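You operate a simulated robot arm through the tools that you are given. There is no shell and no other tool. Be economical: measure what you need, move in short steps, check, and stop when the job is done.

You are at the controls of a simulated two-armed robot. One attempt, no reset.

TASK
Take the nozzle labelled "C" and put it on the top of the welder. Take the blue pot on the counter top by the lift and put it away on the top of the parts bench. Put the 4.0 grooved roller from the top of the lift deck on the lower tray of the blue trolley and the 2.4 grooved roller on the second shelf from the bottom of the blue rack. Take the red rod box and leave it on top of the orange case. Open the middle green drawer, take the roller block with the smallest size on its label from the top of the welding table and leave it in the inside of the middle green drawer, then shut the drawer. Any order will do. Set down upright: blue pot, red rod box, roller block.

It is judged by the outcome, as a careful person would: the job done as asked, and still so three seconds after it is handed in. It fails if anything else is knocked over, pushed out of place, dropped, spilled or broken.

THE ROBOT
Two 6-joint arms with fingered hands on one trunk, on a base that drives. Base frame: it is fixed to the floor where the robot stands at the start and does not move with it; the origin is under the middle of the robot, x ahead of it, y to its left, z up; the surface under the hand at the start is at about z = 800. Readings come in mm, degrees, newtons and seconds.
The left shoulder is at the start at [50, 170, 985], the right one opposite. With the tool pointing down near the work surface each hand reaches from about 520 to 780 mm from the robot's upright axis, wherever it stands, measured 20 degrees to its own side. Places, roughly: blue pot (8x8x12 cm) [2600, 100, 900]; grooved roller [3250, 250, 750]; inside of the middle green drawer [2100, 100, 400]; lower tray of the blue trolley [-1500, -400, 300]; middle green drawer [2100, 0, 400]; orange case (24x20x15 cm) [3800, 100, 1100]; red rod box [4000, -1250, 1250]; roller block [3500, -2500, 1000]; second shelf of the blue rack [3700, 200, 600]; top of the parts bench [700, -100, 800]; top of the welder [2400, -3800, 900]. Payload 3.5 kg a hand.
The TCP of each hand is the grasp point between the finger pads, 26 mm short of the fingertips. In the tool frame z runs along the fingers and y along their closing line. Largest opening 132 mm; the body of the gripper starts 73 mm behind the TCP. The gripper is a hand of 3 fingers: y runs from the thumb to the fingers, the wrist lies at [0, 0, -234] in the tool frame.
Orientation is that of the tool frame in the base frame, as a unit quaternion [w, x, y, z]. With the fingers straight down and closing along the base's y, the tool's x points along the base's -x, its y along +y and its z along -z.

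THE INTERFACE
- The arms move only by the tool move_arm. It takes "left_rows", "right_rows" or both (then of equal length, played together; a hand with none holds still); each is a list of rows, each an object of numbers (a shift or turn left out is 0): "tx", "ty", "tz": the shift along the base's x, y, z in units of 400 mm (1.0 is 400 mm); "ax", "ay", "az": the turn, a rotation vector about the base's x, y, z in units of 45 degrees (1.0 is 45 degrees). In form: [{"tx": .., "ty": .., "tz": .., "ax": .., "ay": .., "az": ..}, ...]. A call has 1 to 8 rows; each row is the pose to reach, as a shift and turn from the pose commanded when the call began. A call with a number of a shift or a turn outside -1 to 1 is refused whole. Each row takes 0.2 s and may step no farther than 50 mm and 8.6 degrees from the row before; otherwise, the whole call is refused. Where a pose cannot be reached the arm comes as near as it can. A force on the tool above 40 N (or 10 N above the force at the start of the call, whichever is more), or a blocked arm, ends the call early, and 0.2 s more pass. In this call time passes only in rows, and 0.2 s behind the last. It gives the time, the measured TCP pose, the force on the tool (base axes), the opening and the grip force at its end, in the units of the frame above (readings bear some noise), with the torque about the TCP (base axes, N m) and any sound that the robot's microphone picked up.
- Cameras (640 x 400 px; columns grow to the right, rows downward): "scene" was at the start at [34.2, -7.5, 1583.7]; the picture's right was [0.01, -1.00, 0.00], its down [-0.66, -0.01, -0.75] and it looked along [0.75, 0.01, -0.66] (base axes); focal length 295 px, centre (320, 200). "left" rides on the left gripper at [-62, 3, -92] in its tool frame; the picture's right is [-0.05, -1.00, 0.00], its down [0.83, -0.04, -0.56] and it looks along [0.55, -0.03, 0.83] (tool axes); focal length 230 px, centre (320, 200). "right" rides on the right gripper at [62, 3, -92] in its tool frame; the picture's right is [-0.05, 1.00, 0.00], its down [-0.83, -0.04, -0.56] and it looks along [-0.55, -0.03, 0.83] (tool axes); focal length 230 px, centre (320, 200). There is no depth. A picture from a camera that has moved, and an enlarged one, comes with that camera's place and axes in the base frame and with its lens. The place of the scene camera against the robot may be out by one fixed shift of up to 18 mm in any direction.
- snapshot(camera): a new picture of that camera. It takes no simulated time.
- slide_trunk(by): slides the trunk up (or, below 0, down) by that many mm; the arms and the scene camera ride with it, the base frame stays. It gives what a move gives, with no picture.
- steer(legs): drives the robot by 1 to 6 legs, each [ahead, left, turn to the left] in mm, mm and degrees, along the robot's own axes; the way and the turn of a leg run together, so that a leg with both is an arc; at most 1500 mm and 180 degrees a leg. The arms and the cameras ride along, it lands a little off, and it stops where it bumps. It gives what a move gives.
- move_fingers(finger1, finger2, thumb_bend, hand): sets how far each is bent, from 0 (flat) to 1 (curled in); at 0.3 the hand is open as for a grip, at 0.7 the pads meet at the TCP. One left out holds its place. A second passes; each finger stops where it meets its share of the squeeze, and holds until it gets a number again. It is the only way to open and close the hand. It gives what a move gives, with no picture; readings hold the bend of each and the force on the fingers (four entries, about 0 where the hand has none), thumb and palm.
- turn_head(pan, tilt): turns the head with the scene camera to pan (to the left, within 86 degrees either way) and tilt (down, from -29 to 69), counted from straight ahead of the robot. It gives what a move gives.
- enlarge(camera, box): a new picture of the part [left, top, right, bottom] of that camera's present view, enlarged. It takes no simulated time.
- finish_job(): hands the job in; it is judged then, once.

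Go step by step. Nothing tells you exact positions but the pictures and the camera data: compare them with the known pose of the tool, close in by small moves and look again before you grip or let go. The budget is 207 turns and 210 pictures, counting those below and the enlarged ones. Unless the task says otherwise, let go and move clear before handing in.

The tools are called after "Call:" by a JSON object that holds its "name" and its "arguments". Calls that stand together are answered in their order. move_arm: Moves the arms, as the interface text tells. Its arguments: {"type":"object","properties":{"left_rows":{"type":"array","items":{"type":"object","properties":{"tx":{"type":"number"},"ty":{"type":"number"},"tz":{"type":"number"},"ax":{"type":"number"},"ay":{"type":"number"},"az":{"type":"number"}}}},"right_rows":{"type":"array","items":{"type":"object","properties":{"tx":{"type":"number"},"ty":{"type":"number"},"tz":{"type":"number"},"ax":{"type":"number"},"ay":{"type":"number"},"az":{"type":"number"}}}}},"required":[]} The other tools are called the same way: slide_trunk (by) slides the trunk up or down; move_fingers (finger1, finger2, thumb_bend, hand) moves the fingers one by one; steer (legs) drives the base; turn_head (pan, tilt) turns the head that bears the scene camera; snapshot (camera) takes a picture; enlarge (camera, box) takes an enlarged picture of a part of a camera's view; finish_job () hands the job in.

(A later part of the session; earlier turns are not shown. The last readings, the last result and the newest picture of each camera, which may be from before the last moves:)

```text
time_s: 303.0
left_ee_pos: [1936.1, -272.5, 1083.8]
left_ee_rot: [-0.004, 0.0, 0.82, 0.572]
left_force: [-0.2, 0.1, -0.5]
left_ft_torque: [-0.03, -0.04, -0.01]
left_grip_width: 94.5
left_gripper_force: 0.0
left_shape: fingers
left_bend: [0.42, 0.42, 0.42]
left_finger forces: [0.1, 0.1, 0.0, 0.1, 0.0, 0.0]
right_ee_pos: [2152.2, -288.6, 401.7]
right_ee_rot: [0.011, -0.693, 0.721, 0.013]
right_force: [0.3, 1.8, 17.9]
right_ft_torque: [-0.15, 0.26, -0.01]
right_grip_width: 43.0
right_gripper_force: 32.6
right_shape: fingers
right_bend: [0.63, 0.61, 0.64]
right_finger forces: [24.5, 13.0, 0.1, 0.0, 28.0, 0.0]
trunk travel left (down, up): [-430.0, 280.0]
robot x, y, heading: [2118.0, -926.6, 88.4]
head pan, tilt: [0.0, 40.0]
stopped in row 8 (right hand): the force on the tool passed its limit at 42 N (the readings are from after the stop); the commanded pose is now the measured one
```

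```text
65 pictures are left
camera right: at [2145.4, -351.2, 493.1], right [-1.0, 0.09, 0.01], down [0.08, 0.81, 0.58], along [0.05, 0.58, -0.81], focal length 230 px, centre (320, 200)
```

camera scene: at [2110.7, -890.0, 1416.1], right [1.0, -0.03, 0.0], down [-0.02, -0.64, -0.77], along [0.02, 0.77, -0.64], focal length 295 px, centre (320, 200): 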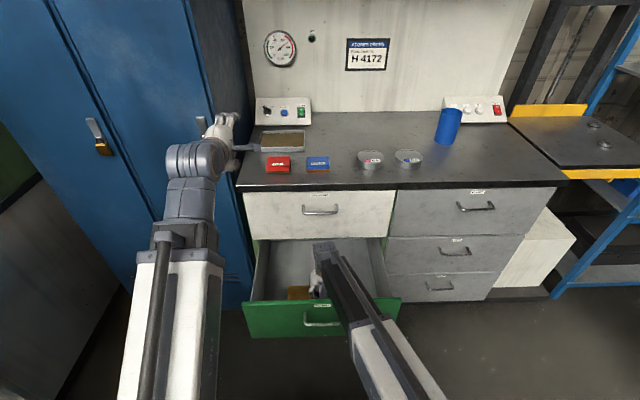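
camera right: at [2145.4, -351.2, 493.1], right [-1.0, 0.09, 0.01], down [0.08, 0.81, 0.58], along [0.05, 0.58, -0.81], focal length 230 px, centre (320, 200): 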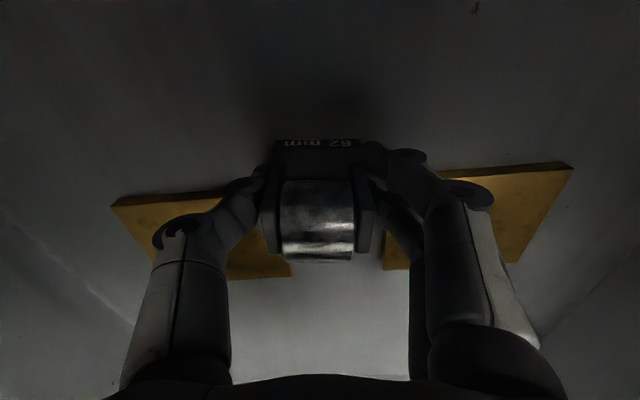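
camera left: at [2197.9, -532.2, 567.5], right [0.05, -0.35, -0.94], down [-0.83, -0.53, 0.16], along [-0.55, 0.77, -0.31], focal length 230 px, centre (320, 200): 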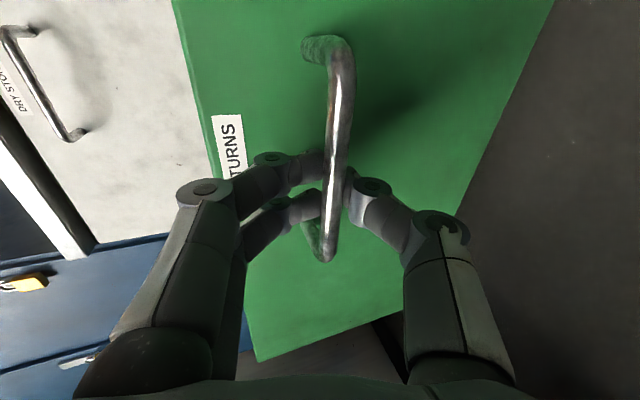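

Block rests on the floor of the drawer, clear of the cards. Easing, opening a little, and lifting out.

Call:
{"name": "move_arm", "arguments": {"right_rows": [{"tz": 0.01}]}}

Call:
{"name": "move_fingers", "arguments": {"hand": "right", "finger1": 0.52, "finger2": 0.52, "thumb_bend": 0.52}}

Call:
{"name": "move_arm", "arguments": {"right_rows": [{"tz": 0.06}, {"tz": 0.16}, {"tz": 0.28}, {"tz": 0.4}]}}

Call:
{"name": "snapshot", "arguments": {"camera": "right"}}

```text
time_s: 303.4
left_ee_pos: [1936.8, -271.3, 1083.0]
left_ee_rot: [-0.005, 0.001, 0.82, 0.572]
left_force: [0.9, -0.1, -0.6]
left_ft_torque: [-0.01, 0.0, -0.01]
left_grip_width: 94.6
left_gripper_force: 0.1
left_shape: fingers
left_bend: [0.42, 0.42, 0.42]
left_finger forces: [0.1, 0.0, 0.0, 0.0, 0.1, 0.0]
right_ee_pos: [2151.4, -289.4, 403.9]
right_ee_rot: [0.009, -0.693, 0.721, 0.01]
right_force: [1.5, 0.7, 5.4]
right_ft_torque: [-0.03, 0.18, -0.03]
right_grip_width: 43.0
right_gripper_force: 28.2
right_shape: fingers
right_bend: [0.63, 0.61, 0.64]
right_finger forces: [18.2, 12.0, 0.0, 0.0, 25.4, 0.1]
trunk travel left (down, up): [-430.0, 280.0]
robot x, y, heading: [2123.1, -921.9, 88.4]
head pan, tilt: [0.0, 40.0]
```

```text
time_s: 304.4
left_ee_pos: [1937.0, -271.8, 1083.6]
left_ee_rot: [-0.005, 0.001, 0.82, 0.572]
left_force: [0.6, 0.6, 0.4]
left_ft_torque: [-0.02, 0.0, -0.01]
left_grip_width: 94.3
left_gripper_force: 0.1
left_shape: fingers
left_bend: [0.42, 0.42, 0.42]
left_finger forces: [0.0, 0.1, 0.1, 0.0, 0.0, 0.0]
right_ee_pos: [2150.7, -287.5, 404.5]
right_ee_rot: [0.009, -0.692, 0.722, 0.01]
right_force: [0.2, -1.4, 16.3]
right_ft_torque: [-0.12, -0.11, -0.05]
right_grip_width: 52.0
right_gripper_force: 8.3
right_shape: fingers
right_bend: [0.54, 0.55, 0.54]
right_finger forces: [4.0, 2.7, 0.0, 0.0, 10.2, 0.1]
trunk travel left (down, up): [-430.0, 280.0]
robot x, y, heading: [2115.7, -925.8, 88.3]
head pan, tilt: [0.0, 40.0]
```

```text
time_s: 305.4
left_ee_pos: [1935.5, -272.4, 1083.2]
left_ee_rot: [-0.005, 0.001, 0.82, 0.572]
left_force: [-0.7, 0.5, 0.0]
left_ft_torque: [-0.01, -0.02, -0.01]
left_grip_width: 94.3
left_gripper_force: 0.1
left_shape: fingers
left_bend: [0.42, 0.42, 0.42]
left_finger forces: [0.1, 0.0, 0.0, 0.0, 0.1, 0.0]
right_ee_pos: [2150.6, -292.4, 562.6]
right_ee_rot: [0.01, -0.692, 0.721, 0.01]
right_force: [0.5, 0.3, 0.5]
right_ft_torque: [-0.04, 0.01, 0.05]
right_grip_width: 60.4
right_gripper_force: 0.0
right_shape: fingers
right_bend: [0.52, 0.52, 0.52]
right_finger forces: [0.0, 0.0, 0.0, 0.0, 0.0, 0.0]
trunk travel left (down, up): [-430.0, 280.0]
robot x, y, heading: [2119.4, -929.7, 88.6]
head pan, tilt: [0.0, 40.0]
```

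```text
64 pictures are left
camera right: at [2143.8, -355.4, 654.7], right [-1.0, 0.09, 0.0], down [0.08, 0.81, 0.58], along [0.05, 0.58, -0.82], focal length 230 px, centre (320, 200)
```

right: 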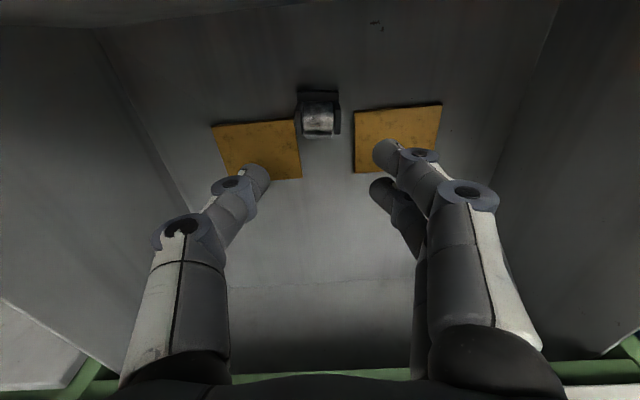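

The 62 mm block stands in the drawer. Lifting the right hand out, backing off and lowering the left hand to push the drawer shut.

Call:
{"name": "move_arm", "arguments": {"right_rows": [{"tz": 0.12}, {"tz": 0.24}, {"tz": 0.36}, {"tz": 0.48}, {"tz": 0.6}, {"tz": 0.72}, {"tz": 0.8}]}}

Call:
{"name": "steer", "arguments": {"legs": [[-340, 0, 0]]}}

Call:
{"name": "slide_trunk", "arguments": {"by": -120}}

Call:
{"name": "move_arm", "arguments": {"left_rows": [{"tx": 0.05, "tz": -0.11}, {"tx": 0.1, "tz": -0.22}, {"tx": 0.15, "tz": -0.33}, {"tx": 0.2, "tz": -0.44}, {"tx": 0.25, "tz": -0.55}, {"tx": 0.3, "tz": -0.66}, {"tx": 0.35, "tz": -0.77}, {"tx": 0.4, "tz": -0.88}]}}

Call:
{"name": "move_arm", "arguments": {"left_rows": [{"tx": 0.05, "tz": -0.11}, {"tx": 0.07, "tz": -0.22}, {"tx": 0.07, "tz": -0.33}]}}

Call:
{"name": "move_fingers", "arguments": {"hand": "left", "finger1": 0.7, "finger2": 0.7, "thumb_bend": 0.7}}

Call:
{"name": "snapshot", "arguments": {"camera": "scene"}}

```text
time_s: 307.0
left_ee_pos: [1935.7, -271.3, 1082.8]
left_ee_rot: [-0.005, 0.0, 0.82, 0.572]
left_force: [-0.9, 0.7, 0.2]
left_ft_torque: [-0.04, 0.01, -0.02]
left_grip_width: 94.4
left_gripper_force: 0.1
left_shape: fingers
left_bend: [0.42, 0.42, 0.42]
left_finger forces: [0.1, 0.0, 0.1, 0.1, 0.1, 0.0]
right_ee_pos: [2153.2, -289.5, 883.3]
right_ee_rot: [0.01, -0.693, 0.721, 0.011]
right_force: [-0.2, 0.6, -0.6]
right_ft_torque: [0.0, 0.03, -0.03]
right_grip_width: 60.5
right_gripper_force: 0.0
right_shape: fingers
right_bend: [0.52, 0.52, 0.52]
right_finger forces: [0.0, 0.0, 0.0, 0.0, 0.1, 0.0]
trunk travel left (down, up): [-430.0, 280.0]
robot x, y, heading: [2116.4, -925.3, 88.4]
head pan, tilt: [0.0, 40.0]
```

```text
time_s: 309.2
left_ee_pos: [1926.5, -612.4, 1084.5]
left_ee_rot: [-0.005, 0.001, 0.82, 0.572]
left_force: [-0.2, -0.8, -0.7]
left_ft_torque: [0.0, -0.01, 0.03]
left_grip_width: 94.5
left_gripper_force: 0.0
left_shape: fingers
left_bend: [0.42, 0.42, 0.42]
left_finger forces: [0.0, 0.1, 0.1, 0.1, 0.1, 0.0]
right_ee_pos: [2144.4, -629.3, 883.8]
right_ee_rot: [0.01, -0.691, 0.722, 0.011]
right_force: [-0.2, 0.5, 0.0]
right_ft_torque: [-0.06, -0.01, 0.01]
right_grip_width: 60.5
right_gripper_force: 0.1
right_shape: fingers
right_bend: [0.52, 0.52, 0.52]
right_finger forces: [0.1, 0.1, 0.1, 0.1, 0.1, 0.0]
trunk travel left (down, up): [-430.0, 280.0]
robot x, y, heading: [2112.6, -1266.2, 88.0]
head pan, tilt: [0.0, 40.0]
```

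```text
time_s: 310.7
left_ee_pos: [1927.3, -611.7, 964.3]
left_ee_rot: [-0.005, 0.001, 0.82, 0.572]
left_force: [-0.1, -0.5, 0.3]
left_ft_torque: [-0.02, -0.02, -0.02]
left_grip_width: 94.5
left_gripper_force: 0.0
left_shape: fingers
left_bend: [0.42, 0.42, 0.42]
left_finger forces: [0.0, 0.0, 0.0, 0.0, 0.0, 0.0]
right_ee_pos: [2143.2, -629.3, 763.3]
right_ee_rot: [0.01, -0.691, 0.723, 0.011]
right_force: [-0.3, 0.1, 0.4]
right_ft_torque: [-0.01, -0.04, -0.01]
right_grip_width: 60.3
right_gripper_force: 0.1
right_shape: fingers
right_bend: [0.52, 0.52, 0.52]
right_finger forces: [0.0, 0.0, 0.0, 0.0, 0.1, 0.0]
trunk travel left (down, up): [-310.0, 400.0]
robot x, y, heading: [2110.7, -1272.3, 88.3]
head pan, tilt: [0.0, 40.0]
```

```text
time_s: 312.5
left_ee_pos: [2088.3, -612.0, 614.5]
left_ee_rot: [-0.005, 0.001, 0.82, 0.573]
left_force: [-0.1, 0.2, -0.1]
left_ft_torque: [-0.02, 0.01, 0.01]
left_grip_width: 94.4
left_gripper_force: 0.2
left_shape: fingers
left_bend: [0.42, 0.42, 0.42]
left_finger forces: [0.0, 0.0, 0.1, 0.0, 0.1, 0.0]
left hand out of reach, approached as far as the arm can: row 2, 3, 4, 5, 6, 7
right_ee_pos: [2143.3, -630.0, 763.6]
right_ee_rot: [0.01, -0.691, 0.723, 0.01]
right_force: [0.4, 0.3, 0.7]
right_ft_torque: [0.03, 0.0, -0.01]
right_grip_width: 60.5
right_gripper_force: 0.0
right_shape: fingers
right_bend: [0.52, 0.52, 0.52]
right_finger forces: [0.0, 0.0, 0.1, 0.0, 0.0, 0.1]
trunk travel left (down, up): [-310.0, 400.0]
robot x, y, heading: [2110.5, -1268.4, 88.3]
head pan, tilt: [0.0, 40.0]
```

```text
time_s: 313.3
left_ee_pos: [2118.5, -611.0, 478.8]
left_ee_rot: [-0.004, 0.002, 0.82, 0.572]
left_force: [-0.5, 0.0, -0.6]
left_ft_torque: [0.01, -0.04, -0.02]
left_grip_width: 94.5
left_gripper_force: 0.0
left_shape: fingers
left_bend: [0.42, 0.42, 0.42]
left_finger forces: [0.1, 0.1, 0.0, 0.0, 0.0, 0.0]
right_ee_pos: [2145.0, -630.3, 763.4]
right_ee_rot: [0.009, -0.692, 0.722, 0.009]
right_force: [-0.1, -0.3, -0.5]
right_ft_torque: [-0.03, 0.0, -0.02]
right_grip_width: 60.4
right_gripper_force: 0.0
right_shape: fingers
right_bend: [0.52, 0.52, 0.52]
right_finger forces: [0.0, 0.0, 0.0, 0.0, 0.1, 0.0]
trunk travel left (down, up): [-310.0, 400.0]
robot x, y, heading: [2113.5, -1267.3, 88.2]
head pan, tilt: [0.0, 40.0]
```

```text
time_s: 314.3
left_ee_pos: [2119.5, -610.6, 481.2]
left_ee_rot: [-0.005, 0.001, 0.82, 0.572]
left_force: [-0.5, -0.2, -0.9]
left_ft_torque: [-0.02, 0.01, 0.0]
left_grip_width: 6.3
left_gripper_force: 0.0
left_shape: fingers
left_bend: [0.7, 0.7, 0.7]
left_finger forces: [0.0, 0.0, 0.1, 0.0, 0.0, 0.1]
right_ee_pos: [2143.5, -628.9, 763.2]
right_ee_rot: [0.01, -0.691, 0.723, 0.011]
right_force: [0.3, 0.0, 0.5]
right_ft_torque: [0.0, -0.01, 0.0]
right_grip_width: 60.7
right_gripper_force: 0.2
right_shape: fingers
right_bend: [0.52, 0.52, 0.52]
right_finger forces: [0.0, 0.0, 0.1, 0.1, 0.1, 0.1]
trunk travel left (down, up): [-310.0, 400.0]
robot x, y, heading: [2107.1, -1267.2, 88.0]
head pan, tilt: [0.0, 40.0]
```

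```text
63 pictures are left
camera scene: at [2100.7, -1231.2, 1296.1], right [1.0, -0.03, 0.0], down [-0.02, -0.64, -0.77], along [0.02, 0.77, -0.64], focal length 295 px, centre (320, 200)
```

scene: 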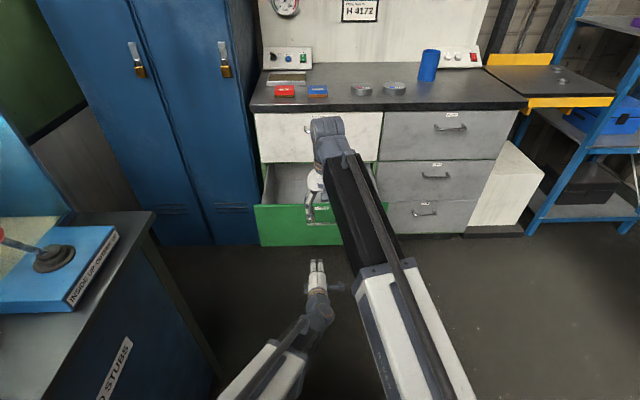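

Call:
{"name": "move_arm", "arguments": {"right_rows": [{"tz": 0.12, "tx": 0.05}, {"tz": 0.24, "tx": 0.1}, {"tz": 0.36, "tx": 0.15}, {"tz": 0.48, "tx": 0.2}]}}

Call:
{"name": "steer", "arguments": {"legs": [[195, 6, 0], [230, 8, 0]]}}

Call:
{"name": "snapshot", "arguments": {"camera": "scene"}}

Call:
{"name": "snapshot", "arguments": {"camera": "left"}}

```text
refused: row 1 steps farther than a row can; nothing moved
```

```text
time_s: 317.3
left_ee_pos: [2125.8, -176.9, 480.0]
left_ee_rot: [-0.002, 0.005, 0.82, 0.572]
left_force: [0.5, 0.1, 0.0]
left_ft_torque: [-0.02, -0.06, 0.04]
left_grip_width: 5.3
left_gripper_force: 0.4
left_shape: fingers
left_bend: [0.7, 0.7, 0.7]
left_finger forces: [0.1, 0.7, 0.0, 0.0, 0.0, 0.1]
right_ee_pos: [2151.7, -196.7, 762.9]
right_ee_rot: [0.01, -0.687, 0.727, 0.01]
right_force: [0.4, 1.1, -0.7]
right_ft_torque: [0.03, 0.02, -0.02]
right_grip_width: 60.5
right_gripper_force: 0.1
right_shape: fingers
right_bend: [0.52, 0.52, 0.52]
right_finger forces: [0.0, 0.0, 0.0, 0.0, 0.1, 0.0]
trunk travel left (down, up): [-310.0, 400.0]
robot x, y, heading: [2112.5, -837.8, 87.6]
head pan, tilt: [0.0, 40.0]
```

```text
62 pictures are left
camera scene: at [2102.5, -796.9, 1296.1], right [1.0, -0.04, 0.0], down [-0.03, -0.64, -0.77], along [0.03, 0.77, -0.64], focal length 295 px, centre (320, 200)
```

scene: 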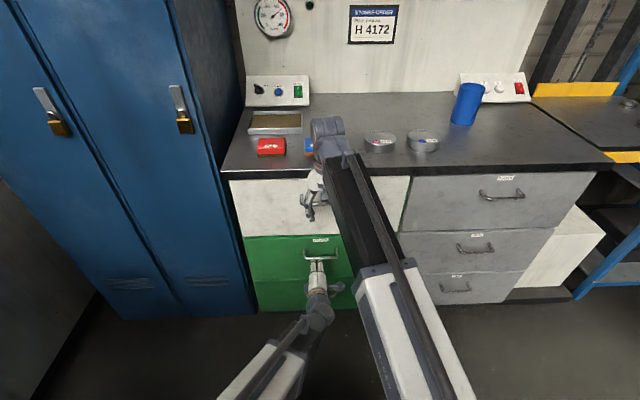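

```text
61 pictures are left
camera left: at [2187.2, -261.8, 515.5], right [0.04, -0.35, -0.94], down [-0.83, -0.53, 0.16], along [-0.55, 0.77, -0.31], focal length 230 px, centre (320, 200)
```

left: 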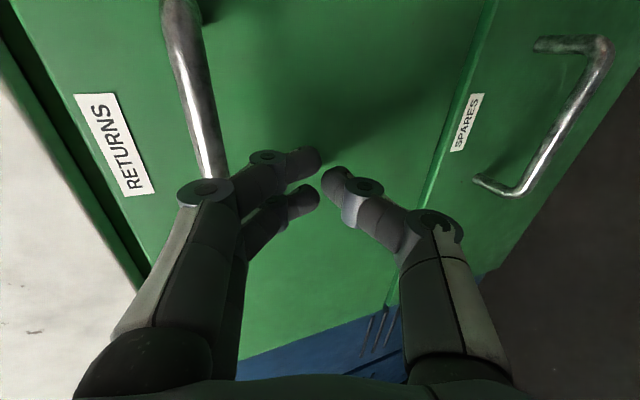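

Nearly shut; pushing the last bit with the arm until it seats.

Call:
{"name": "move_arm", "arguments": {"left_rows": [{"ty": 0.02}, {"ty": 0.04}, {"ty": 0.06}, {"ty": 0.08}, {"ty": 0.1}]}}

Call:
{"name": "snapshot", "arguments": {"camera": "left"}}

Call:
{"name": "enlarge", "arguments": {"camera": "scene", "box": [200, 150, 440, 320]}}

```text
time_s: 317.9
left_ee_pos: [2126.1, -167.8, 474.1]
left_ee_rot: [0.0, 0.007, 0.824, 0.567]
left_force: [-1.5, -11.3, -9.2]
left_ft_torque: [0.48, -0.08, 0.06]
left_grip_width: 2.9
left_gripper_force: 7.4
left_shape: fingers
left_bend: [0.7, 0.7, 0.7]
left_finger forces: [6.1, 8.4, 0.1, 0.0, 0.0, 0.0]
right_ee_pos: [2151.8, -195.9, 762.5]
right_ee_rot: [0.009, -0.688, 0.725, 0.01]
right_force: [0.7, -0.6, 0.8]
right_ft_torque: [-0.04, 0.0, 0.05]
right_grip_width: 60.4
right_gripper_force: 0.0
right_shape: fingers
right_bend: [0.52, 0.52, 0.52]
right_finger forces: [0.1, 0.0, 0.1, 0.1, 0.1, 0.0]
trunk travel left (down, up): [-310.0, 400.0]
robot x, y, heading: [2110.4, -835.4, 87.6]
head pan, tilt: [0.0, 40.0]
stopped in row 2 (left hand): the force on the tool passed its limit at 64 N (the readings are from after the stop); the commanded pose is now the measured one
```

```text
60 pictures are left
camera left: at [2187.6, -253.5, 511.1], right [0.04, -0.36, -0.93], down [-0.84, -0.52, 0.16], along [-0.55, 0.77, -0.32], focal length 230 px, centre (320, 200)
```

left: 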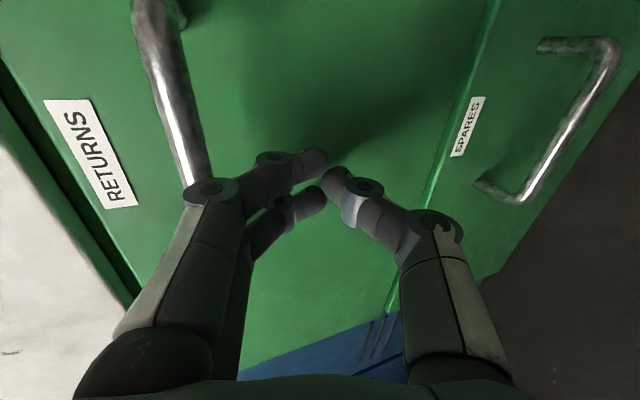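

```text
2.35 times, centred on (320, 235) of scene
camera zoom: at [2102.4, -797.4, 1296.0], right [1.0, -0.04, 0.0], down [-0.03, -0.64, -0.77], along [0.03, 0.77, -0.64], focal length 694 px, centre (320, 118)
```

zoom: 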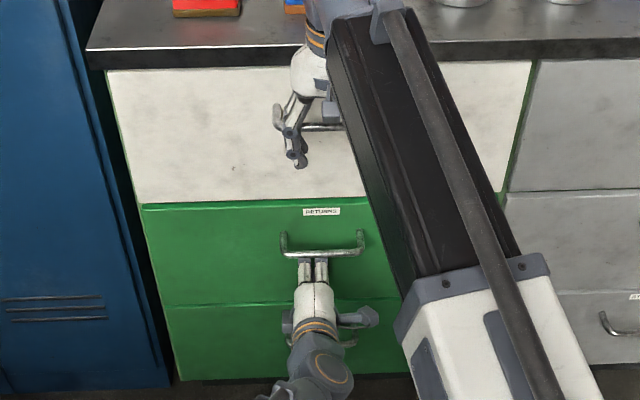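

The drawer is shut. Backing off, raising the trunk and turning the left hand down again for the blue pot.

Call:
{"name": "move_arm", "arguments": {"left_rows": [{"ty": -0.1}, {"ty": -0.2}]}}

Call:
{"name": "steer", "arguments": {"legs": [[-260, 0, 2]]}}

Call:
{"name": "slide_trunk", "arguments": {"by": 300}}

Call:
{"name": "move_arm", "arguments": {"left_rows": [{"ax": -0.17, "tz": 0.04}, {"ax": -0.34, "tz": 0.08}, {"ax": -0.51, "tz": 0.12}, {"ax": -0.68, "tz": 0.16}, {"ax": -0.85, "tz": 0.2}, {"ax": -1.0, "tz": 0.24}]}}

Call:
{"name": "move_arm", "arguments": {"left_rows": [{"ax": -0.17, "tz": 0.04}, {"ax": -0.34, "tz": 0.08}, {"ax": -0.52, "tz": 0.12}], "right_rows": [{"tz": 0.08}, {"tz": 0.16}, {"tz": 0.24}]}}

Call:
{"name": "snapshot", "arguments": {"camera": "scene"}}

```text
time_s: 318.4
left_ee_pos: [2126.1, -245.6, 480.1]
left_ee_rot: [0.0, 0.006, 0.823, 0.568]
left_force: [0.0, 0.9, 0.5]
left_ft_torque: [-0.03, -0.01, -0.02]
left_grip_width: 5.4
left_gripper_force: 0.1
left_shape: fingers
left_bend: [0.7, 0.7, 0.7]
left_finger forces: [0.0, 0.0, 0.1, 0.1, 0.1, 0.1]
right_ee_pos: [2150.8, -195.7, 763.1]
right_ee_rot: [0.009, -0.688, 0.726, 0.01]
right_force: [0.1, 0.1, 0.6]
right_ft_torque: [0.0, 0.05, -0.01]
right_grip_width: 60.7
right_gripper_force: 0.0
right_shape: fingers
right_bend: [0.52, 0.52, 0.52]
right_finger forces: [0.0, 0.0, 0.1, 0.0, 0.0, 0.0]
trunk travel left (down, up): [-310.0, 400.0]
robot x, y, heading: [2108.8, -837.2, 87.7]
head pan, tilt: [0.0, 40.0]
```

```text
time_s: 320.3
left_ee_pos: [2094.4, -509.2, 480.3]
left_ee_rot: [-0.013, -0.011, 0.822, 0.569]
left_force: [-0.2, -0.2, 0.1]
left_ft_torque: [0.01, 0.04, 0.0]
left_grip_width: 5.7
left_gripper_force: 0.0
left_shape: fingers
left_bend: [0.7, 0.7, 0.7]
left_finger forces: [0.0, 0.0, 0.1, 0.0, 0.1, 0.0]
right_ee_pos: [2118.7, -457.9, 763.8]
right_ee_rot: [0.009, -0.704, 0.71, 0.011]
right_force: [0.4, -0.2, -0.4]
right_ft_torque: [0.01, -0.06, -0.01]
right_grip_width: 60.8
right_gripper_force: 0.0
right_shape: fingers
right_bend: [0.52, 0.52, 0.52]
right_finger forces: [0.0, 0.0, 0.0, 0.0, 0.0, 0.0]
trunk travel left (down, up): [-310.0, 400.0]
robot x, y, heading: [2105.0, -1095.1, 90.2]
head pan, tilt: [0.0, 40.0]
```

```text
time_s: 323.3
left_ee_pos: [2094.9, -509.2, 779.3]
left_ee_rot: [-0.012, -0.011, 0.823, 0.568]
left_force: [-0.2, 0.5, 0.5]
left_ft_torque: [0.04, -0.01, -0.03]
left_grip_width: 5.5
left_gripper_force: 0.1
left_shape: fingers
left_bend: [0.7, 0.7, 0.7]
left_finger forces: [0.0, 0.1, 0.0, 0.0, 0.0, 0.1]
right_ee_pos: [2119.3, -457.2, 1063.3]
right_ee_rot: [0.009, -0.704, 0.71, 0.011]
right_force: [-0.2, -1.2, 0.7]
right_ft_torque: [-0.01, -0.02, 0.01]
right_grip_width: 60.3
right_gripper_force: 0.1
right_shape: fingers
right_bend: [0.52, 0.52, 0.52]
right_finger forces: [0.0, 0.1, 0.0, 0.0, 0.1, 0.0]
trunk travel left (down, up): [-610.0, 100.0]
robot x, y, heading: [2106.4, -1096.0, 90.3]
head pan, tilt: [0.0, 40.0]
```

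```text
time_s: 324.7
left_ee_pos: [2095.5, -509.3, 872.7]
left_ee_rot: [-0.016, -0.006, 0.978, 0.209]
left_force: [-0.3, -0.7, -0.9]
left_ft_torque: [0.02, 0.01, -0.01]
left_grip_width: 5.6
left_gripper_force: 0.1
left_shape: fingers
left_bend: [0.7, 0.7, 0.7]
left_finger forces: [0.0, 0.1, 0.1, 0.1, 0.0, 0.1]
right_ee_pos: [2117.6, -457.8, 1062.8]
right_ee_rot: [0.009, -0.704, 0.71, 0.01]
right_force: [0.4, 0.5, -0.1]
right_ft_torque: [-0.01, -0.03, 0.0]
right_grip_width: 60.7
right_gripper_force: 0.0
right_shape: fingers
right_bend: [0.52, 0.52, 0.52]
right_finger forces: [0.0, 0.1, 0.0, 0.0, 0.0, 0.0]
trunk travel left (down, up): [-610.0, 100.0]
robot x, y, heading: [2106.9, -1096.3, 90.1]
head pan, tilt: [0.0, 40.0]
```

```text
time_s: 325.5
left_ee_pos: [2094.5, -510.4, 925.2]
left_ee_rot: [-0.017, -0.002, 1.0, 0.007]
left_force: [-0.9, -0.2, 0.1]
left_ft_torque: [0.0, 0.01, 0.02]
left_grip_width: 5.9
left_gripper_force: 0.0
left_shape: fingers
left_bend: [0.7, 0.7, 0.7]
left_finger forces: [0.0, 0.0, 0.1, 0.0, 0.0, 0.0]
right_ee_pos: [2118.3, -460.2, 1159.1]
right_ee_rot: [0.009, -0.704, 0.71, 0.011]
right_force: [0.3, 0.2, -0.5]
right_ft_torque: [0.0, 0.05, -0.03]
right_grip_width: 60.3
right_gripper_force: 0.0
right_shape: fingers
right_bend: [0.52, 0.52, 0.52]
right_finger forces: [0.1, 0.1, 0.0, 0.0, 0.0, 0.1]
trunk travel left (down, up): [-610.0, 100.0]
robot x, y, heading: [2109.4, -1094.7, 90.1]
head pan, tilt: [0.0, 40.0]
```

```text
58 pictures are left
camera scene: at [2095.4, -1059.6, 1596.1], right [1.0, 0.0, 0.0], down [0.0, -0.64, -0.77], along [0.0, 0.77, -0.64], focal length 295 px, centre (320, 200)
```

scene: 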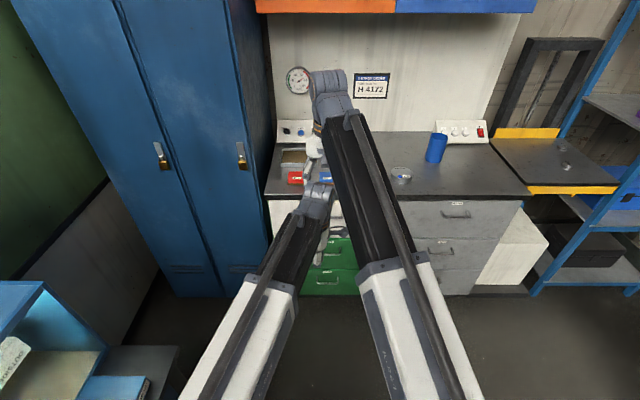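

Moving the right hand to its own side, then driving over to the lift for the 4.0 roller.

Call:
{"name": "move_arm", "arguments": {"right_rows": [{"tx": 0.12}, {"tx": 0.24}, {"tx": 0.36}, {"tx": 0.48, "tz": -0.05}, {"tx": 0.6, "tz": -0.1}]}}

Call:
{"name": "move_fingers", "arguments": {"hand": "left", "finger1": 0.3, "finger2": 0.3, "thumb_bend": 0.3}}

Call:
{"name": "steer", "arguments": {"legs": [[0, -960, 0], [500, 0, 0]]}}

Call:
{"name": "snapshot", "arguments": {"camera": "right"}}

Call:
{"name": "snapshot", "arguments": {"camera": "scene"}}

```text
refused: row 4 steps farther than a row can; nothing moved
```

```text
time_s: 326.5
left_ee_pos: [2094.9, -510.3, 923.5]
left_ee_rot: [-0.016, -0.002, 1.0, 0.008]
left_force: [0.4, 0.9, -0.4]
left_ft_torque: [-0.01, 0.01, 0.0]
left_grip_width: 134.0
left_gripper_force: 0.2
left_shape: fingers
left_bend: [0.3, 0.3, 0.3]
left_finger forces: [0.0, 0.0, 0.1, 0.0, 0.0, 0.0]
right_ee_pos: [2117.9, -460.4, 1159.6]
right_ee_rot: [0.009, -0.704, 0.71, 0.01]
right_force: [-0.3, -0.6, -0.7]
right_ft_torque: [-0.04, 0.01, 0.0]
right_grip_width: 60.4
right_gripper_force: 0.0
right_shape: fingers
right_bend: [0.52, 0.52, 0.52]
right_finger forces: [0.0, 0.1, 0.0, 0.0, 0.0, 0.1]
trunk travel left (down, up): [-610.0, 100.0]
robot x, y, heading: [2105.1, -1095.1, 90.3]
head pan, tilt: [0.0, 40.0]
```

```text
time_s: 334.1
left_ee_pos: [3104.9, -28.9, 924.9]
left_ee_rot: [-0.018, 0.018, 1.0, 0.008]
left_force: [0.2, 0.5, -0.3]
left_ft_torque: [-0.01, 0.0, 0.01]
left_grip_width: 134.0
left_gripper_force: 0.1
left_shape: fingers
left_bend: [0.3, 0.3, 0.3]
left_finger forces: [0.0, 0.0, 0.1, 0.1, 0.0, 0.1]
right_ee_pos: [3131.0, 19.0, 1158.7]
right_ee_rot: [0.009, -0.69, 0.724, 0.01]
right_force: [-0.4, 0.3, -0.1]
right_ft_torque: [0.02, 0.03, 0.01]
right_grip_width: 60.4
right_gripper_force: 0.1
right_shape: fingers
right_bend: [0.52, 0.52, 0.52]
right_finger forces: [0.0, 0.0, 0.1, 0.1, 0.1, 0.0]
trunk travel left (down, up): [-610.0, 100.0]
robot x, y, heading: [3094.9, -615.4, 87.9]
head pan, tilt: [0.0, 40.0]
```

```text
57 pictures are left
camera right: at [3123.1, -44.1, 1250.2], right [-0.99, 0.1, 0.0], down [0.08, 0.81, 0.58], along [0.06, 0.58, -0.82], focal length 230 px, centre (320, 200)
```

right: 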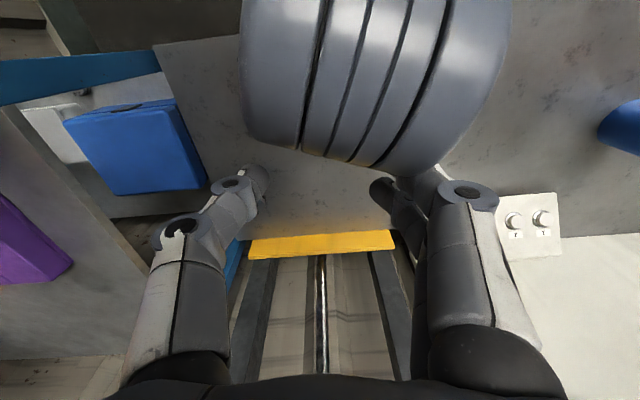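

```text
56 pictures are left
camera scene: at [3083.6, -579.0, 1596.1], right [1.0, -0.04, 0.0], down [-0.02, -0.64, -0.77], along [0.03, 0.77, -0.64], focal length 295 px, centre (320, 200)
```

scene: 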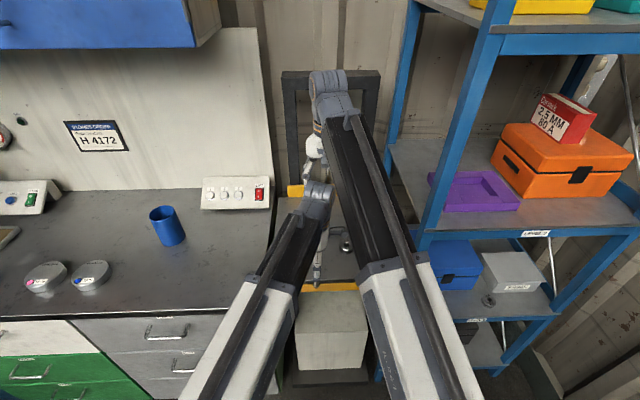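

Call:
{"name": "move_arm", "arguments": {"left_rows": [{"tz": 0.1}, {"tz": 0.15, "tx": -0.1}, {"tz": 0.18, "tx": -0.21}, {"tz": 0.2, "tx": -0.32}, {"tz": 0.2, "tx": -0.43}]}}

Call:
{"name": "move_arm", "arguments": {"right_rows": [{"tx": 0.05, "ty": 0.03, "tz": -0.09}, {"tx": 0.1, "ty": 0.06, "tz": -0.18}, {"tx": 0.14, "ty": 0.09, "tz": -0.27}, {"tx": 0.16, "ty": 0.11, "tz": -0.36}, {"tx": 0.1625, "ty": 0.115, "tz": -0.45}]}}

Call:
{"name": "snapshot", "arguments": {"camera": "right"}}

```text
time_s: 335.3
left_ee_pos: [2932.5, -25.4, 1005.2]
left_ee_rot: [-0.017, 0.018, 1.0, 0.008]
left_force: [-0.3, -0.1, -0.4]
left_ft_torque: [0.0, 0.02, 0.01]
left_grip_width: 134.0
left_gripper_force: 0.0
left_shape: fingers
left_bend: [0.3, 0.3, 0.3]
left_finger forces: [0.1, 0.0, 0.1, 0.0, 0.0, 0.1]
right_ee_pos: [3130.0, 20.8, 1159.3]
right_ee_rot: [0.009, -0.689, 0.724, 0.012]
right_force: [-0.7, -0.2, 0.6]
right_ft_torque: [0.03, 0.03, 0.0]
right_grip_width: 60.9
right_gripper_force: 0.1
right_shape: fingers
right_bend: [0.52, 0.52, 0.52]
right_finger forces: [0.0, 0.1, 0.0, 0.0, 0.1, 0.0]
trunk travel left (down, up): [-610.0, 100.0]
robot x, y, heading: [3094.5, -617.9, 87.8]
head pan, tilt: [0.0, 40.0]
```

```text
time_s: 336.5
left_ee_pos: [2933.8, -24.7, 1004.6]
left_ee_rot: [-0.018, 0.017, 1.0, 0.008]
left_force: [-0.3, 0.3, -0.2]
left_ft_torque: [0.04, 0.02, 0.04]
left_grip_width: 133.9
left_gripper_force: 0.1
left_shape: fingers
left_bend: [0.3, 0.3, 0.3]
left_finger forces: [0.0, 0.0, 0.1, 0.0, 0.0, 0.0]
right_ee_pos: [3197.1, 65.3, 977.2]
right_ee_rot: [0.009, -0.689, 0.724, 0.01]
right_force: [-1.5, 0.0, 0.1]
right_ft_torque: [0.01, 0.01, -0.01]
right_grip_width: 60.7
right_gripper_force: 0.0
right_shape: fingers
right_bend: [0.52, 0.52, 0.52]
right_finger forces: [0.1, 0.0, 0.1, 0.0, 0.1, 0.0]
trunk travel left (down, up): [-610.0, 100.0]
robot x, y, heading: [3091.8, -617.6, 87.8]
head pan, tilt: [0.0, 40.0]
```

```text
55 pictures are left
camera right: at [3190.0, 0.9, 1067.6], right [-0.99, 0.1, 0.0], down [0.08, 0.81, 0.58], along [0.06, 0.58, -0.82], focal length 230 px, centre (320, 200)
```

right: 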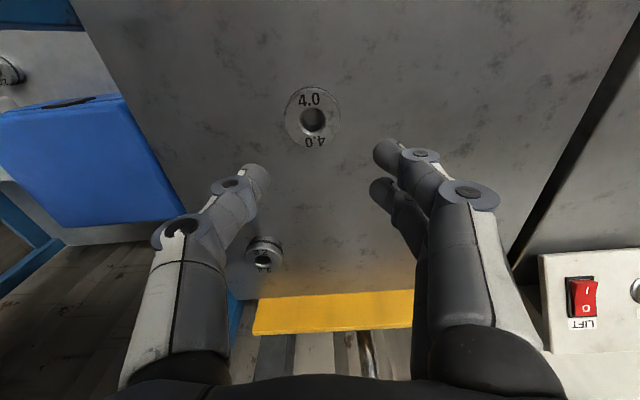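

Call:
{"name": "move_fingers", "arguments": {"hand": "right", "finger1": 0.44, "finger2": 0.44, "thumb_bend": 0.44}}

Call:
{"name": "move_arm", "arguments": {"right_rows": [{"tx": 0.012, "ty": -0.028, "tz": -0.08}, {"tx": 0.012, "ty": -0.028, "tz": -0.15}, {"tx": 0.012, "ty": -0.028, "tz": -0.19}, {"tx": 0.012, "ty": -0.028, "tz": -0.208}]}}

Call:
{"name": "snapshot", "arguments": {"camera": "right"}}

```text
time_s: 337.5
left_ee_pos: [2933.4, -24.9, 1004.7]
left_ee_rot: [-0.017, 0.017, 1.0, 0.008]
left_force: [0.7, -0.8, 1.1]
left_ft_torque: [0.02, 0.01, 0.01]
left_grip_width: 134.2
left_gripper_force: 0.2
left_shape: fingers
left_bend: [0.3, 0.3, 0.3]
left_finger forces: [0.0, 0.0, 0.0, 0.0, 0.0, 0.0]
right_ee_pos: [3196.3, 64.2, 976.4]
right_ee_rot: [0.009, -0.69, 0.724, 0.01]
right_force: [-0.1, 0.5, 0.2]
right_ft_torque: [-0.01, 0.01, -0.02]
right_grip_width: 87.1
right_gripper_force: 0.1
right_shape: fingers
right_bend: [0.44, 0.44, 0.44]
right_finger forces: [0.1, 0.0, 0.1, 0.0, 0.0, 0.0]
trunk travel left (down, up): [-610.0, 100.0]
robot x, y, heading: [3093.4, -617.7, 87.8]
head pan, tilt: [0.0, 40.0]
```

```text
time_s: 338.5
left_ee_pos: [2933.3, -26.5, 1005.2]
left_ee_rot: [-0.017, 0.018, 1.0, 0.009]
left_force: [-0.2, -0.8, -0.3]
left_ft_torque: [-0.02, 0.02, -0.03]
left_grip_width: 134.1
left_gripper_force: 0.1
left_shape: fingers
left_bend: [0.3, 0.3, 0.3]
left_finger forces: [0.1, 0.1, 0.0, 0.0, 0.1, 0.0]
right_ee_pos: [3199.8, 53.4, 895.6]
right_ee_rot: [0.009, -0.69, 0.724, 0.01]
right_force: [-0.4, -1.2, -0.3]
right_ft_torque: [-0.02, -0.01, 0.02]
right_grip_width: 87.2
right_gripper_force: 0.0
right_shape: fingers
right_bend: [0.44, 0.44, 0.44]
right_finger forces: [0.1, 0.0, 0.0, 0.0, 0.0, 0.0]
trunk travel left (down, up): [-610.0, 100.0]
robot x, y, heading: [3093.2, -619.9, 88.0]
head pan, tilt: [0.0, 40.0]
```

```text
54 pictures are left
camera right: at [3193.0, -10.9, 986.4], right [-0.99, 0.1, 0.0], down [0.08, 0.81, 0.58], along [0.06, 0.58, -0.82], focal length 230 px, centre (320, 200)
```

right: 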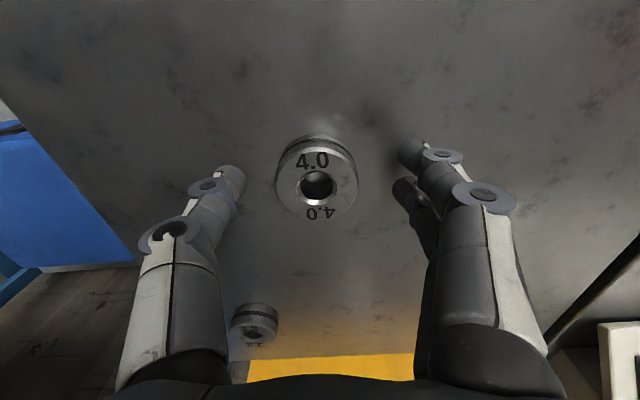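

Centred on the 4.0 roller. Closing and lifting.

Call:
{"name": "move_fingers", "arguments": {"hand": "right", "finger1": 0.75, "finger2": 0.75, "thumb_bend": 0.75}}

Call:
{"name": "move_arm", "arguments": {"right_rows": [{"tz": 0.08}, {"tz": 0.18}, {"tz": 0.28}, {"tz": 0.38}]}}

Call:
{"name": "snapshot", "arguments": {"camera": "right"}}

```text
time_s: 339.5
left_ee_pos: [2933.6, -24.9, 1005.0]
left_ee_rot: [-0.018, 0.018, 1.0, 0.008]
left_force: [1.0, 0.3, 0.3]
left_ft_torque: [-0.04, 0.04, 0.01]
left_grip_width: 134.1
left_gripper_force: 0.1
left_shape: fingers
left_bend: [0.3, 0.3, 0.3]
left_finger forces: [0.0, 0.1, 0.1, 0.0, 0.0, 0.1]
right_ee_pos: [3200.3, 52.1, 895.8]
right_ee_rot: [0.01, -0.69, 0.724, 0.011]
right_force: [-0.3, -0.2, 0.3]
right_ft_torque: [0.03, 0.0, 0.01]
right_grip_width: 38.5
right_gripper_force: 23.2
right_shape: fingers
right_bend: [0.62, 0.6, 0.63]
right_finger forces: [11.6, 12.0, 0.1, 0.0, 22.9, 0.1]
trunk travel left (down, up): [-610.0, 100.0]
robot x, y, heading: [3094.2, -616.1, 87.9]
head pan, tilt: [0.0, 40.0]
```

```text
time_s: 340.5
left_ee_pos: [2933.7, -25.6, 1005.1]
left_ee_rot: [-0.017, 0.018, 1.0, 0.008]
left_force: [-0.6, -0.4, 0.3]
left_ft_torque: [-0.02, -0.02, 0.0]
left_grip_width: 133.9
left_gripper_force: 0.1
left_shape: fingers
left_bend: [0.3, 0.3, 0.3]
left_finger forces: [0.0, 0.0, 0.0, 0.0, 0.0, 0.1]
right_ee_pos: [3198.1, 53.5, 1050.9]
right_ee_rot: [0.009, -0.689, 0.724, 0.011]
right_force: [-0.3, 0.2, -2.0]
right_ft_torque: [0.0, 0.01, 0.01]
right_grip_width: 38.6
right_gripper_force: 23.2
right_shape: fingers
right_bend: [0.62, 0.6, 0.63]
right_finger forces: [11.6, 12.1, 0.0, 0.0, 22.9, 0.0]
trunk travel left (down, up): [-610.0, 100.0]
robot x, y, heading: [3090.4, -616.3, 87.9]
head pan, tilt: [0.0, 40.0]
```

```text
53 pictures are left
camera right: at [3190.3, -11.4, 1142.3], right [-0.99, 0.1, 0.0], down [0.08, 0.81, 0.58], along [0.06, 0.57, -0.82], focal length 230 px, centre (320, 200)
```

right: 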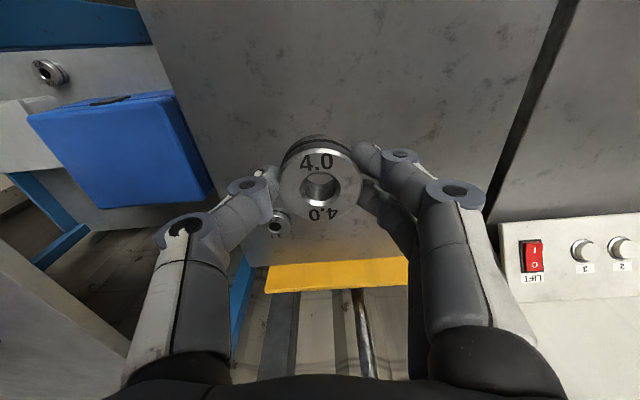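

4.0 roller held. Now raise the left hand and go left to the blue pot at about [2635, 125].

Call:
{"name": "move_arm", "arguments": {"left_rows": [{"tz": 0.1}, {"tz": 0.2}]}}

Call:
{"name": "steer", "arguments": {"legs": [[-40, 225, 2], [80, 0, 0]]}}

Call:
{"name": "snapshot", "arguments": {"camera": "left"}}

Call:
{"name": "snapshot", "arguments": {"camera": "scene"}}

```text
time_s: 341.1
left_ee_pos: [2934.7, -26.6, 1082.6]
left_ee_rot: [-0.017, 0.017, 1.0, 0.008]
left_force: [0.0, 0.0, 0.1]
left_ft_torque: [0.0, 0.0, -0.01]
left_grip_width: 133.7
left_gripper_force: 0.0
left_shape: fingers
left_bend: [0.3, 0.3, 0.3]
left_finger forces: [0.1, 0.0, 0.1, 0.0, 0.1, 0.0]
right_ee_pos: [3197.4, 53.0, 1051.6]
right_ee_rot: [0.01, -0.69, 0.724, 0.01]
right_force: [0.5, -0.1, -2.1]
right_ft_torque: [0.01, 0.02, 0.01]
right_grip_width: 38.4
right_gripper_force: 22.8
right_shape: fingers
right_bend: [0.62, 0.6, 0.63]
right_finger forces: [11.6, 12.0, 0.0, 0.1, 22.9, 0.0]
trunk travel left (down, up): [-610.0, 100.0]
robot x, y, heading: [3089.4, -617.1, 87.7]
head pan, tilt: [0.0, 40.0]
```

```text
time_s: 343.4
left_ee_pos: [2697.3, 12.4, 1083.2]
left_ee_rot: [-0.018, 0.004, 1.0, 0.007]
left_force: [0.4, 0.9, 0.2]
left_ft_torque: [-0.04, 0.01, 0.02]
left_grip_width: 134.1
left_gripper_force: 0.0
left_shape: fingers
left_bend: [0.3, 0.3, 0.3]
left_finger forces: [0.0, 0.0, 0.0, 0.1, 0.0, 0.0]
right_ee_pos: [2959.6, 99.4, 1050.3]
right_ee_rot: [0.009, -0.7, 0.714, 0.01]
right_force: [0.2, -0.2, -2.2]
right_ft_torque: [-0.03, 0.01, 0.01]
right_grip_width: 38.5
right_gripper_force: 22.8
right_shape: fingers
right_bend: [0.62, 0.6, 0.63]
right_finger forces: [11.6, 12.0, 0.0, 0.0, 22.9, 0.0]
trunk travel left (down, up): [-610.0, 100.0]
robot x, y, heading: [2876.9, -570.7, 89.5]
head pan, tilt: [0.0, 40.0]
```

```text
52 pictures are left
camera left: at [2762.4, 14.5, 1173.9], right [0.04, -1.0, -0.02], down [-0.81, -0.05, 0.58], along [-0.58, -0.01, -0.81], focal length 230 px, centre (320, 200)
```

left: 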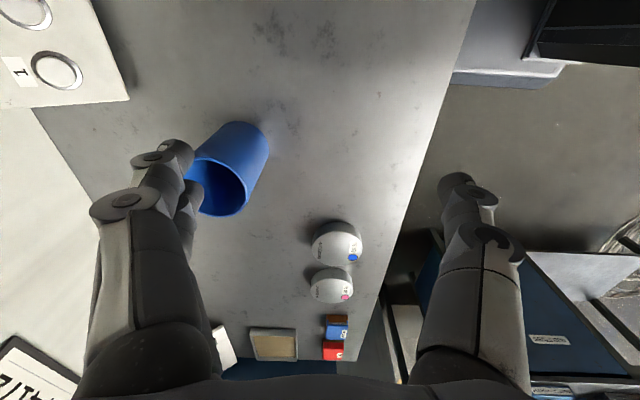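

```text
51 pictures are left
camera scene: at [2862.6, -534.1, 1596.0], right [1.0, -0.01, 0.0], down [-0.01, -0.64, -0.77], along [0.01, 0.77, -0.64], focal length 295 px, centre (320, 200)
```

scene: 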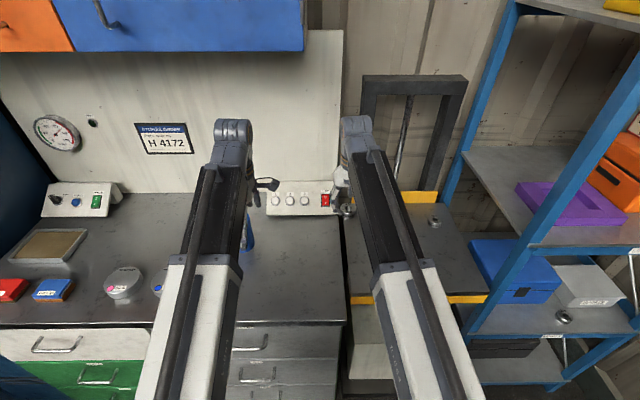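

Pot rim centre is at [2627, 125]. Moving over it.

Call:
{"name": "move_arm", "arguments": {"left_rows": [{"tx": -0.06, "ty": 0.095}, {"tx": -0.12, "ty": 0.19}, {"tx": -0.172, "ty": 0.28}, {"tx": -0.172, "ty": 0.28, "tz": -0.08}]}}

Call:
{"name": "snapshot", "arguments": {"camera": "left"}}

```text
time_s: 344.4
left_ee_pos: [2629.6, 124.4, 1052.3]
left_ee_rot: [-0.017, 0.004, 1.0, 0.008]
left_force: [0.2, 0.2, 0.3]
left_ft_torque: [-0.01, 0.02, 0.0]
left_grip_width: 134.0
left_gripper_force: 0.1
left_shape: fingers
left_bend: [0.3, 0.3, 0.3]
left_finger forces: [0.1, 0.1, 0.1, 0.1, 0.0, 0.0]
right_ee_pos: [2959.5, 98.6, 1050.2]
right_ee_rot: [0.01, -0.7, 0.714, 0.011]
right_force: [-0.1, 0.1, -2.2]
right_ft_torque: [-0.01, 0.0, -0.03]
right_grip_width: 38.6
right_gripper_force: 23.4
right_shape: fingers
right_bend: [0.62, 0.6, 0.63]
right_finger forces: [11.6, 12.1, 0.0, 0.1, 23.0, 0.1]
trunk travel left (down, up): [-610.0, 100.0]
robot x, y, heading: [2874.1, -571.6, 89.5]
head pan, tilt: [0.0, 40.0]
```

```text
50 pictures are left
camera left: at [2693.7, 125.8, 1142.9], right [0.04, -1.0, -0.02], down [-0.81, -0.05, 0.58], along [-0.58, -0.01, -0.81], focal length 230 px, centre (320, 200)
```

left: 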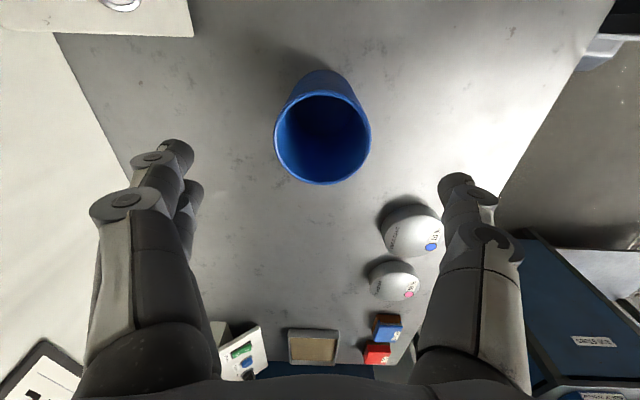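

Call:
{"name": "move_arm", "arguments": {"left_rows": [{"tz": -0.1}, {"tz": -0.2}, {"tz": -0.29}]}}

Call:
{"name": "move_fingers", "arguments": {"hand": "left", "finger1": 0.7, "finger2": 0.7, "thumb_bend": 0.7}}

Call:
{"name": "snapshot", "arguments": {"camera": "left"}}

```text
time_s: 345.2
left_ee_pos: [2630.2, 122.6, 937.0]
left_ee_rot: [-0.018, 0.004, 1.0, 0.008]
left_force: [0.3, -0.5, -0.6]
left_ft_torque: [-0.02, -0.01, -0.02]
left_grip_width: 134.0
left_gripper_force: 0.1
left_shape: fingers
left_bend: [0.3, 0.3, 0.3]
left_finger forces: [0.0, 0.1, 0.0, 0.0, 0.1, 0.0]
right_ee_pos: [2958.7, 97.9, 1050.3]
right_ee_rot: [0.009, -0.699, 0.715, 0.01]
right_force: [-0.8, 0.4, -2.0]
right_ft_torque: [-0.04, 0.01, -0.06]
right_grip_width: 38.3
right_gripper_force: 23.4
right_shape: fingers
right_bend: [0.62, 0.6, 0.63]
right_finger forces: [11.6, 12.1, 0.0, 0.1, 23.0, 0.0]
trunk travel left (down, up): [-610.0, 100.0]
robot x, y, heading: [2873.6, -574.9, 89.7]
head pan, tilt: [0.0, 40.0]
```

```text
time_s: 346.2
left_ee_pos: [2630.6, 121.3, 937.1]
left_ee_rot: [-0.017, 0.003, 1.0, 0.008]
left_force: [-0.4, 0.1, -0.7]
left_ft_torque: [0.03, 0.01, -0.02]
left_grip_width: 66.2
left_gripper_force: 21.5
left_shape: fingers
left_bend: [0.52, 0.51, 0.55]
left_finger forces: [10.7, 11.3, 0.0, 0.0, 21.8, 0.0]
right_ee_pos: [2958.2, 99.0, 1050.8]
right_ee_rot: [0.009, -0.699, 0.715, 0.01]
right_force: [0.8, 0.8, -2.6]
right_ft_torque: [-0.04, 0.04, -0.03]
right_grip_width: 38.5
right_gripper_force: 23.3
right_shape: fingers
right_bend: [0.62, 0.6, 0.63]
right_finger forces: [11.5, 12.2, 0.0, 0.0, 22.9, 0.1]
trunk travel left (down, up): [-610.0, 100.0]
robot x, y, heading: [2871.2, -575.0, 89.7]
head pan, tilt: [0.0, 40.0]
```

```text
49 pictures are left
camera left: at [2694.9, 123.5, 1028.2], right [0.04, -1.0, -0.02], down [-0.81, -0.05, 0.58], along [-0.58, -0.01, -0.81], focal length 230 px, centre (320, 200)
```

left: 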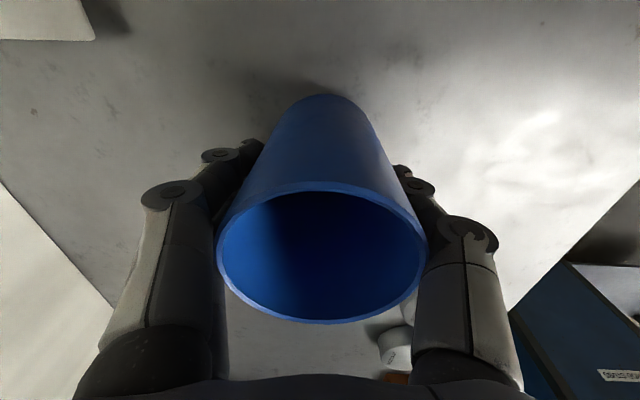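

Pot is gripped upright. Lifting and driving back out of the bay the way I came.

Call:
{"name": "move_arm", "arguments": {"left_rows": [{"tz": 0.06}, {"tz": 0.16}, {"tz": 0.26}, {"tz": 0.34}]}}

Call:
{"name": "steer", "arguments": {"legs": [[-400, 0, 0], [-430, 370, 0], [0, 0, -90]]}}

Call:
{"name": "snapshot", "arguments": {"camera": "left"}}

```text
time_s: 347.2
left_ee_pos: [2628.6, 123.5, 1072.0]
left_ee_rot: [-0.016, 0.004, 1.0, 0.007]
left_force: [0.0, -0.3, -1.4]
left_ft_torque: [0.02, -0.04, 0.01]
left_grip_width: 65.9
left_gripper_force: 21.7
left_shape: fingers
left_bend: [0.52, 0.51, 0.55]
left_finger forces: [10.6, 11.1, 0.0, 0.0, 21.7, 0.0]
right_ee_pos: [2959.5, 99.0, 1051.3]
right_ee_rot: [0.01, -0.7, 0.714, 0.011]
right_force: [-0.2, 0.4, -2.0]
right_ft_torque: [-0.02, 0.0, 0.02]
right_grip_width: 38.6
right_gripper_force: 23.5
right_shape: fingers
right_bend: [0.62, 0.6, 0.63]
right_finger forces: [11.6, 12.2, 0.1, 0.0, 22.9, 0.0]
trunk travel left (down, up): [-610.0, 100.0]
robot x, y, heading: [2869.9, -573.9, 89.6]
head pan, tilt: [0.0, 40.0]
```

```text
time_s: 356.5
left_ee_pos: [3208.3, -1186.1, 1072.3]
left_ee_rot: [-0.007, 0.72, 0.693, 0.018]
left_force: [0.2, -0.2, -0.6]
left_ft_torque: [0.02, -0.01, 0.0]
left_grip_width: 65.5
left_gripper_force: 21.0
left_shape: fingers
left_bend: [0.53, 0.52, 0.55]
left_finger forces: [10.6, 11.0, 0.1, 0.0, 21.0, 0.1]
right_ee_pos: [3173.3, -1515.2, 1050.7]
right_ee_rot: [0.014, 0.027, 1.0, 0.0]
right_force: [0.3, 0.3, -2.5]
right_ft_torque: [-0.01, -0.01, 0.01]
right_grip_width: 38.3
right_gripper_force: 23.3
right_shape: fingers
right_bend: [0.62, 0.6, 0.63]
right_finger forces: [11.2, 12.4, 0.1, 0.1, 22.5, 0.1]
trunk travel left (down, up): [-610.0, 100.0]
robot x, y, heading: [2507.4, -1404.9, -2.5]
head pan, tilt: [0.0, 40.0]
```

```text
48 pictures are left
camera left: at [3207.3, -1251.5, 1163.1], right [-1.0, -0.01, -0.02], down [-0.02, 0.81, 0.58], along [0.01, 0.58, -0.81], focal length 230 px, centre (320, 200)
```

left: 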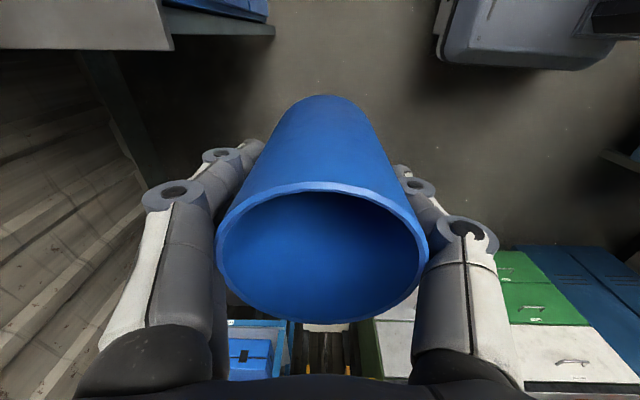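

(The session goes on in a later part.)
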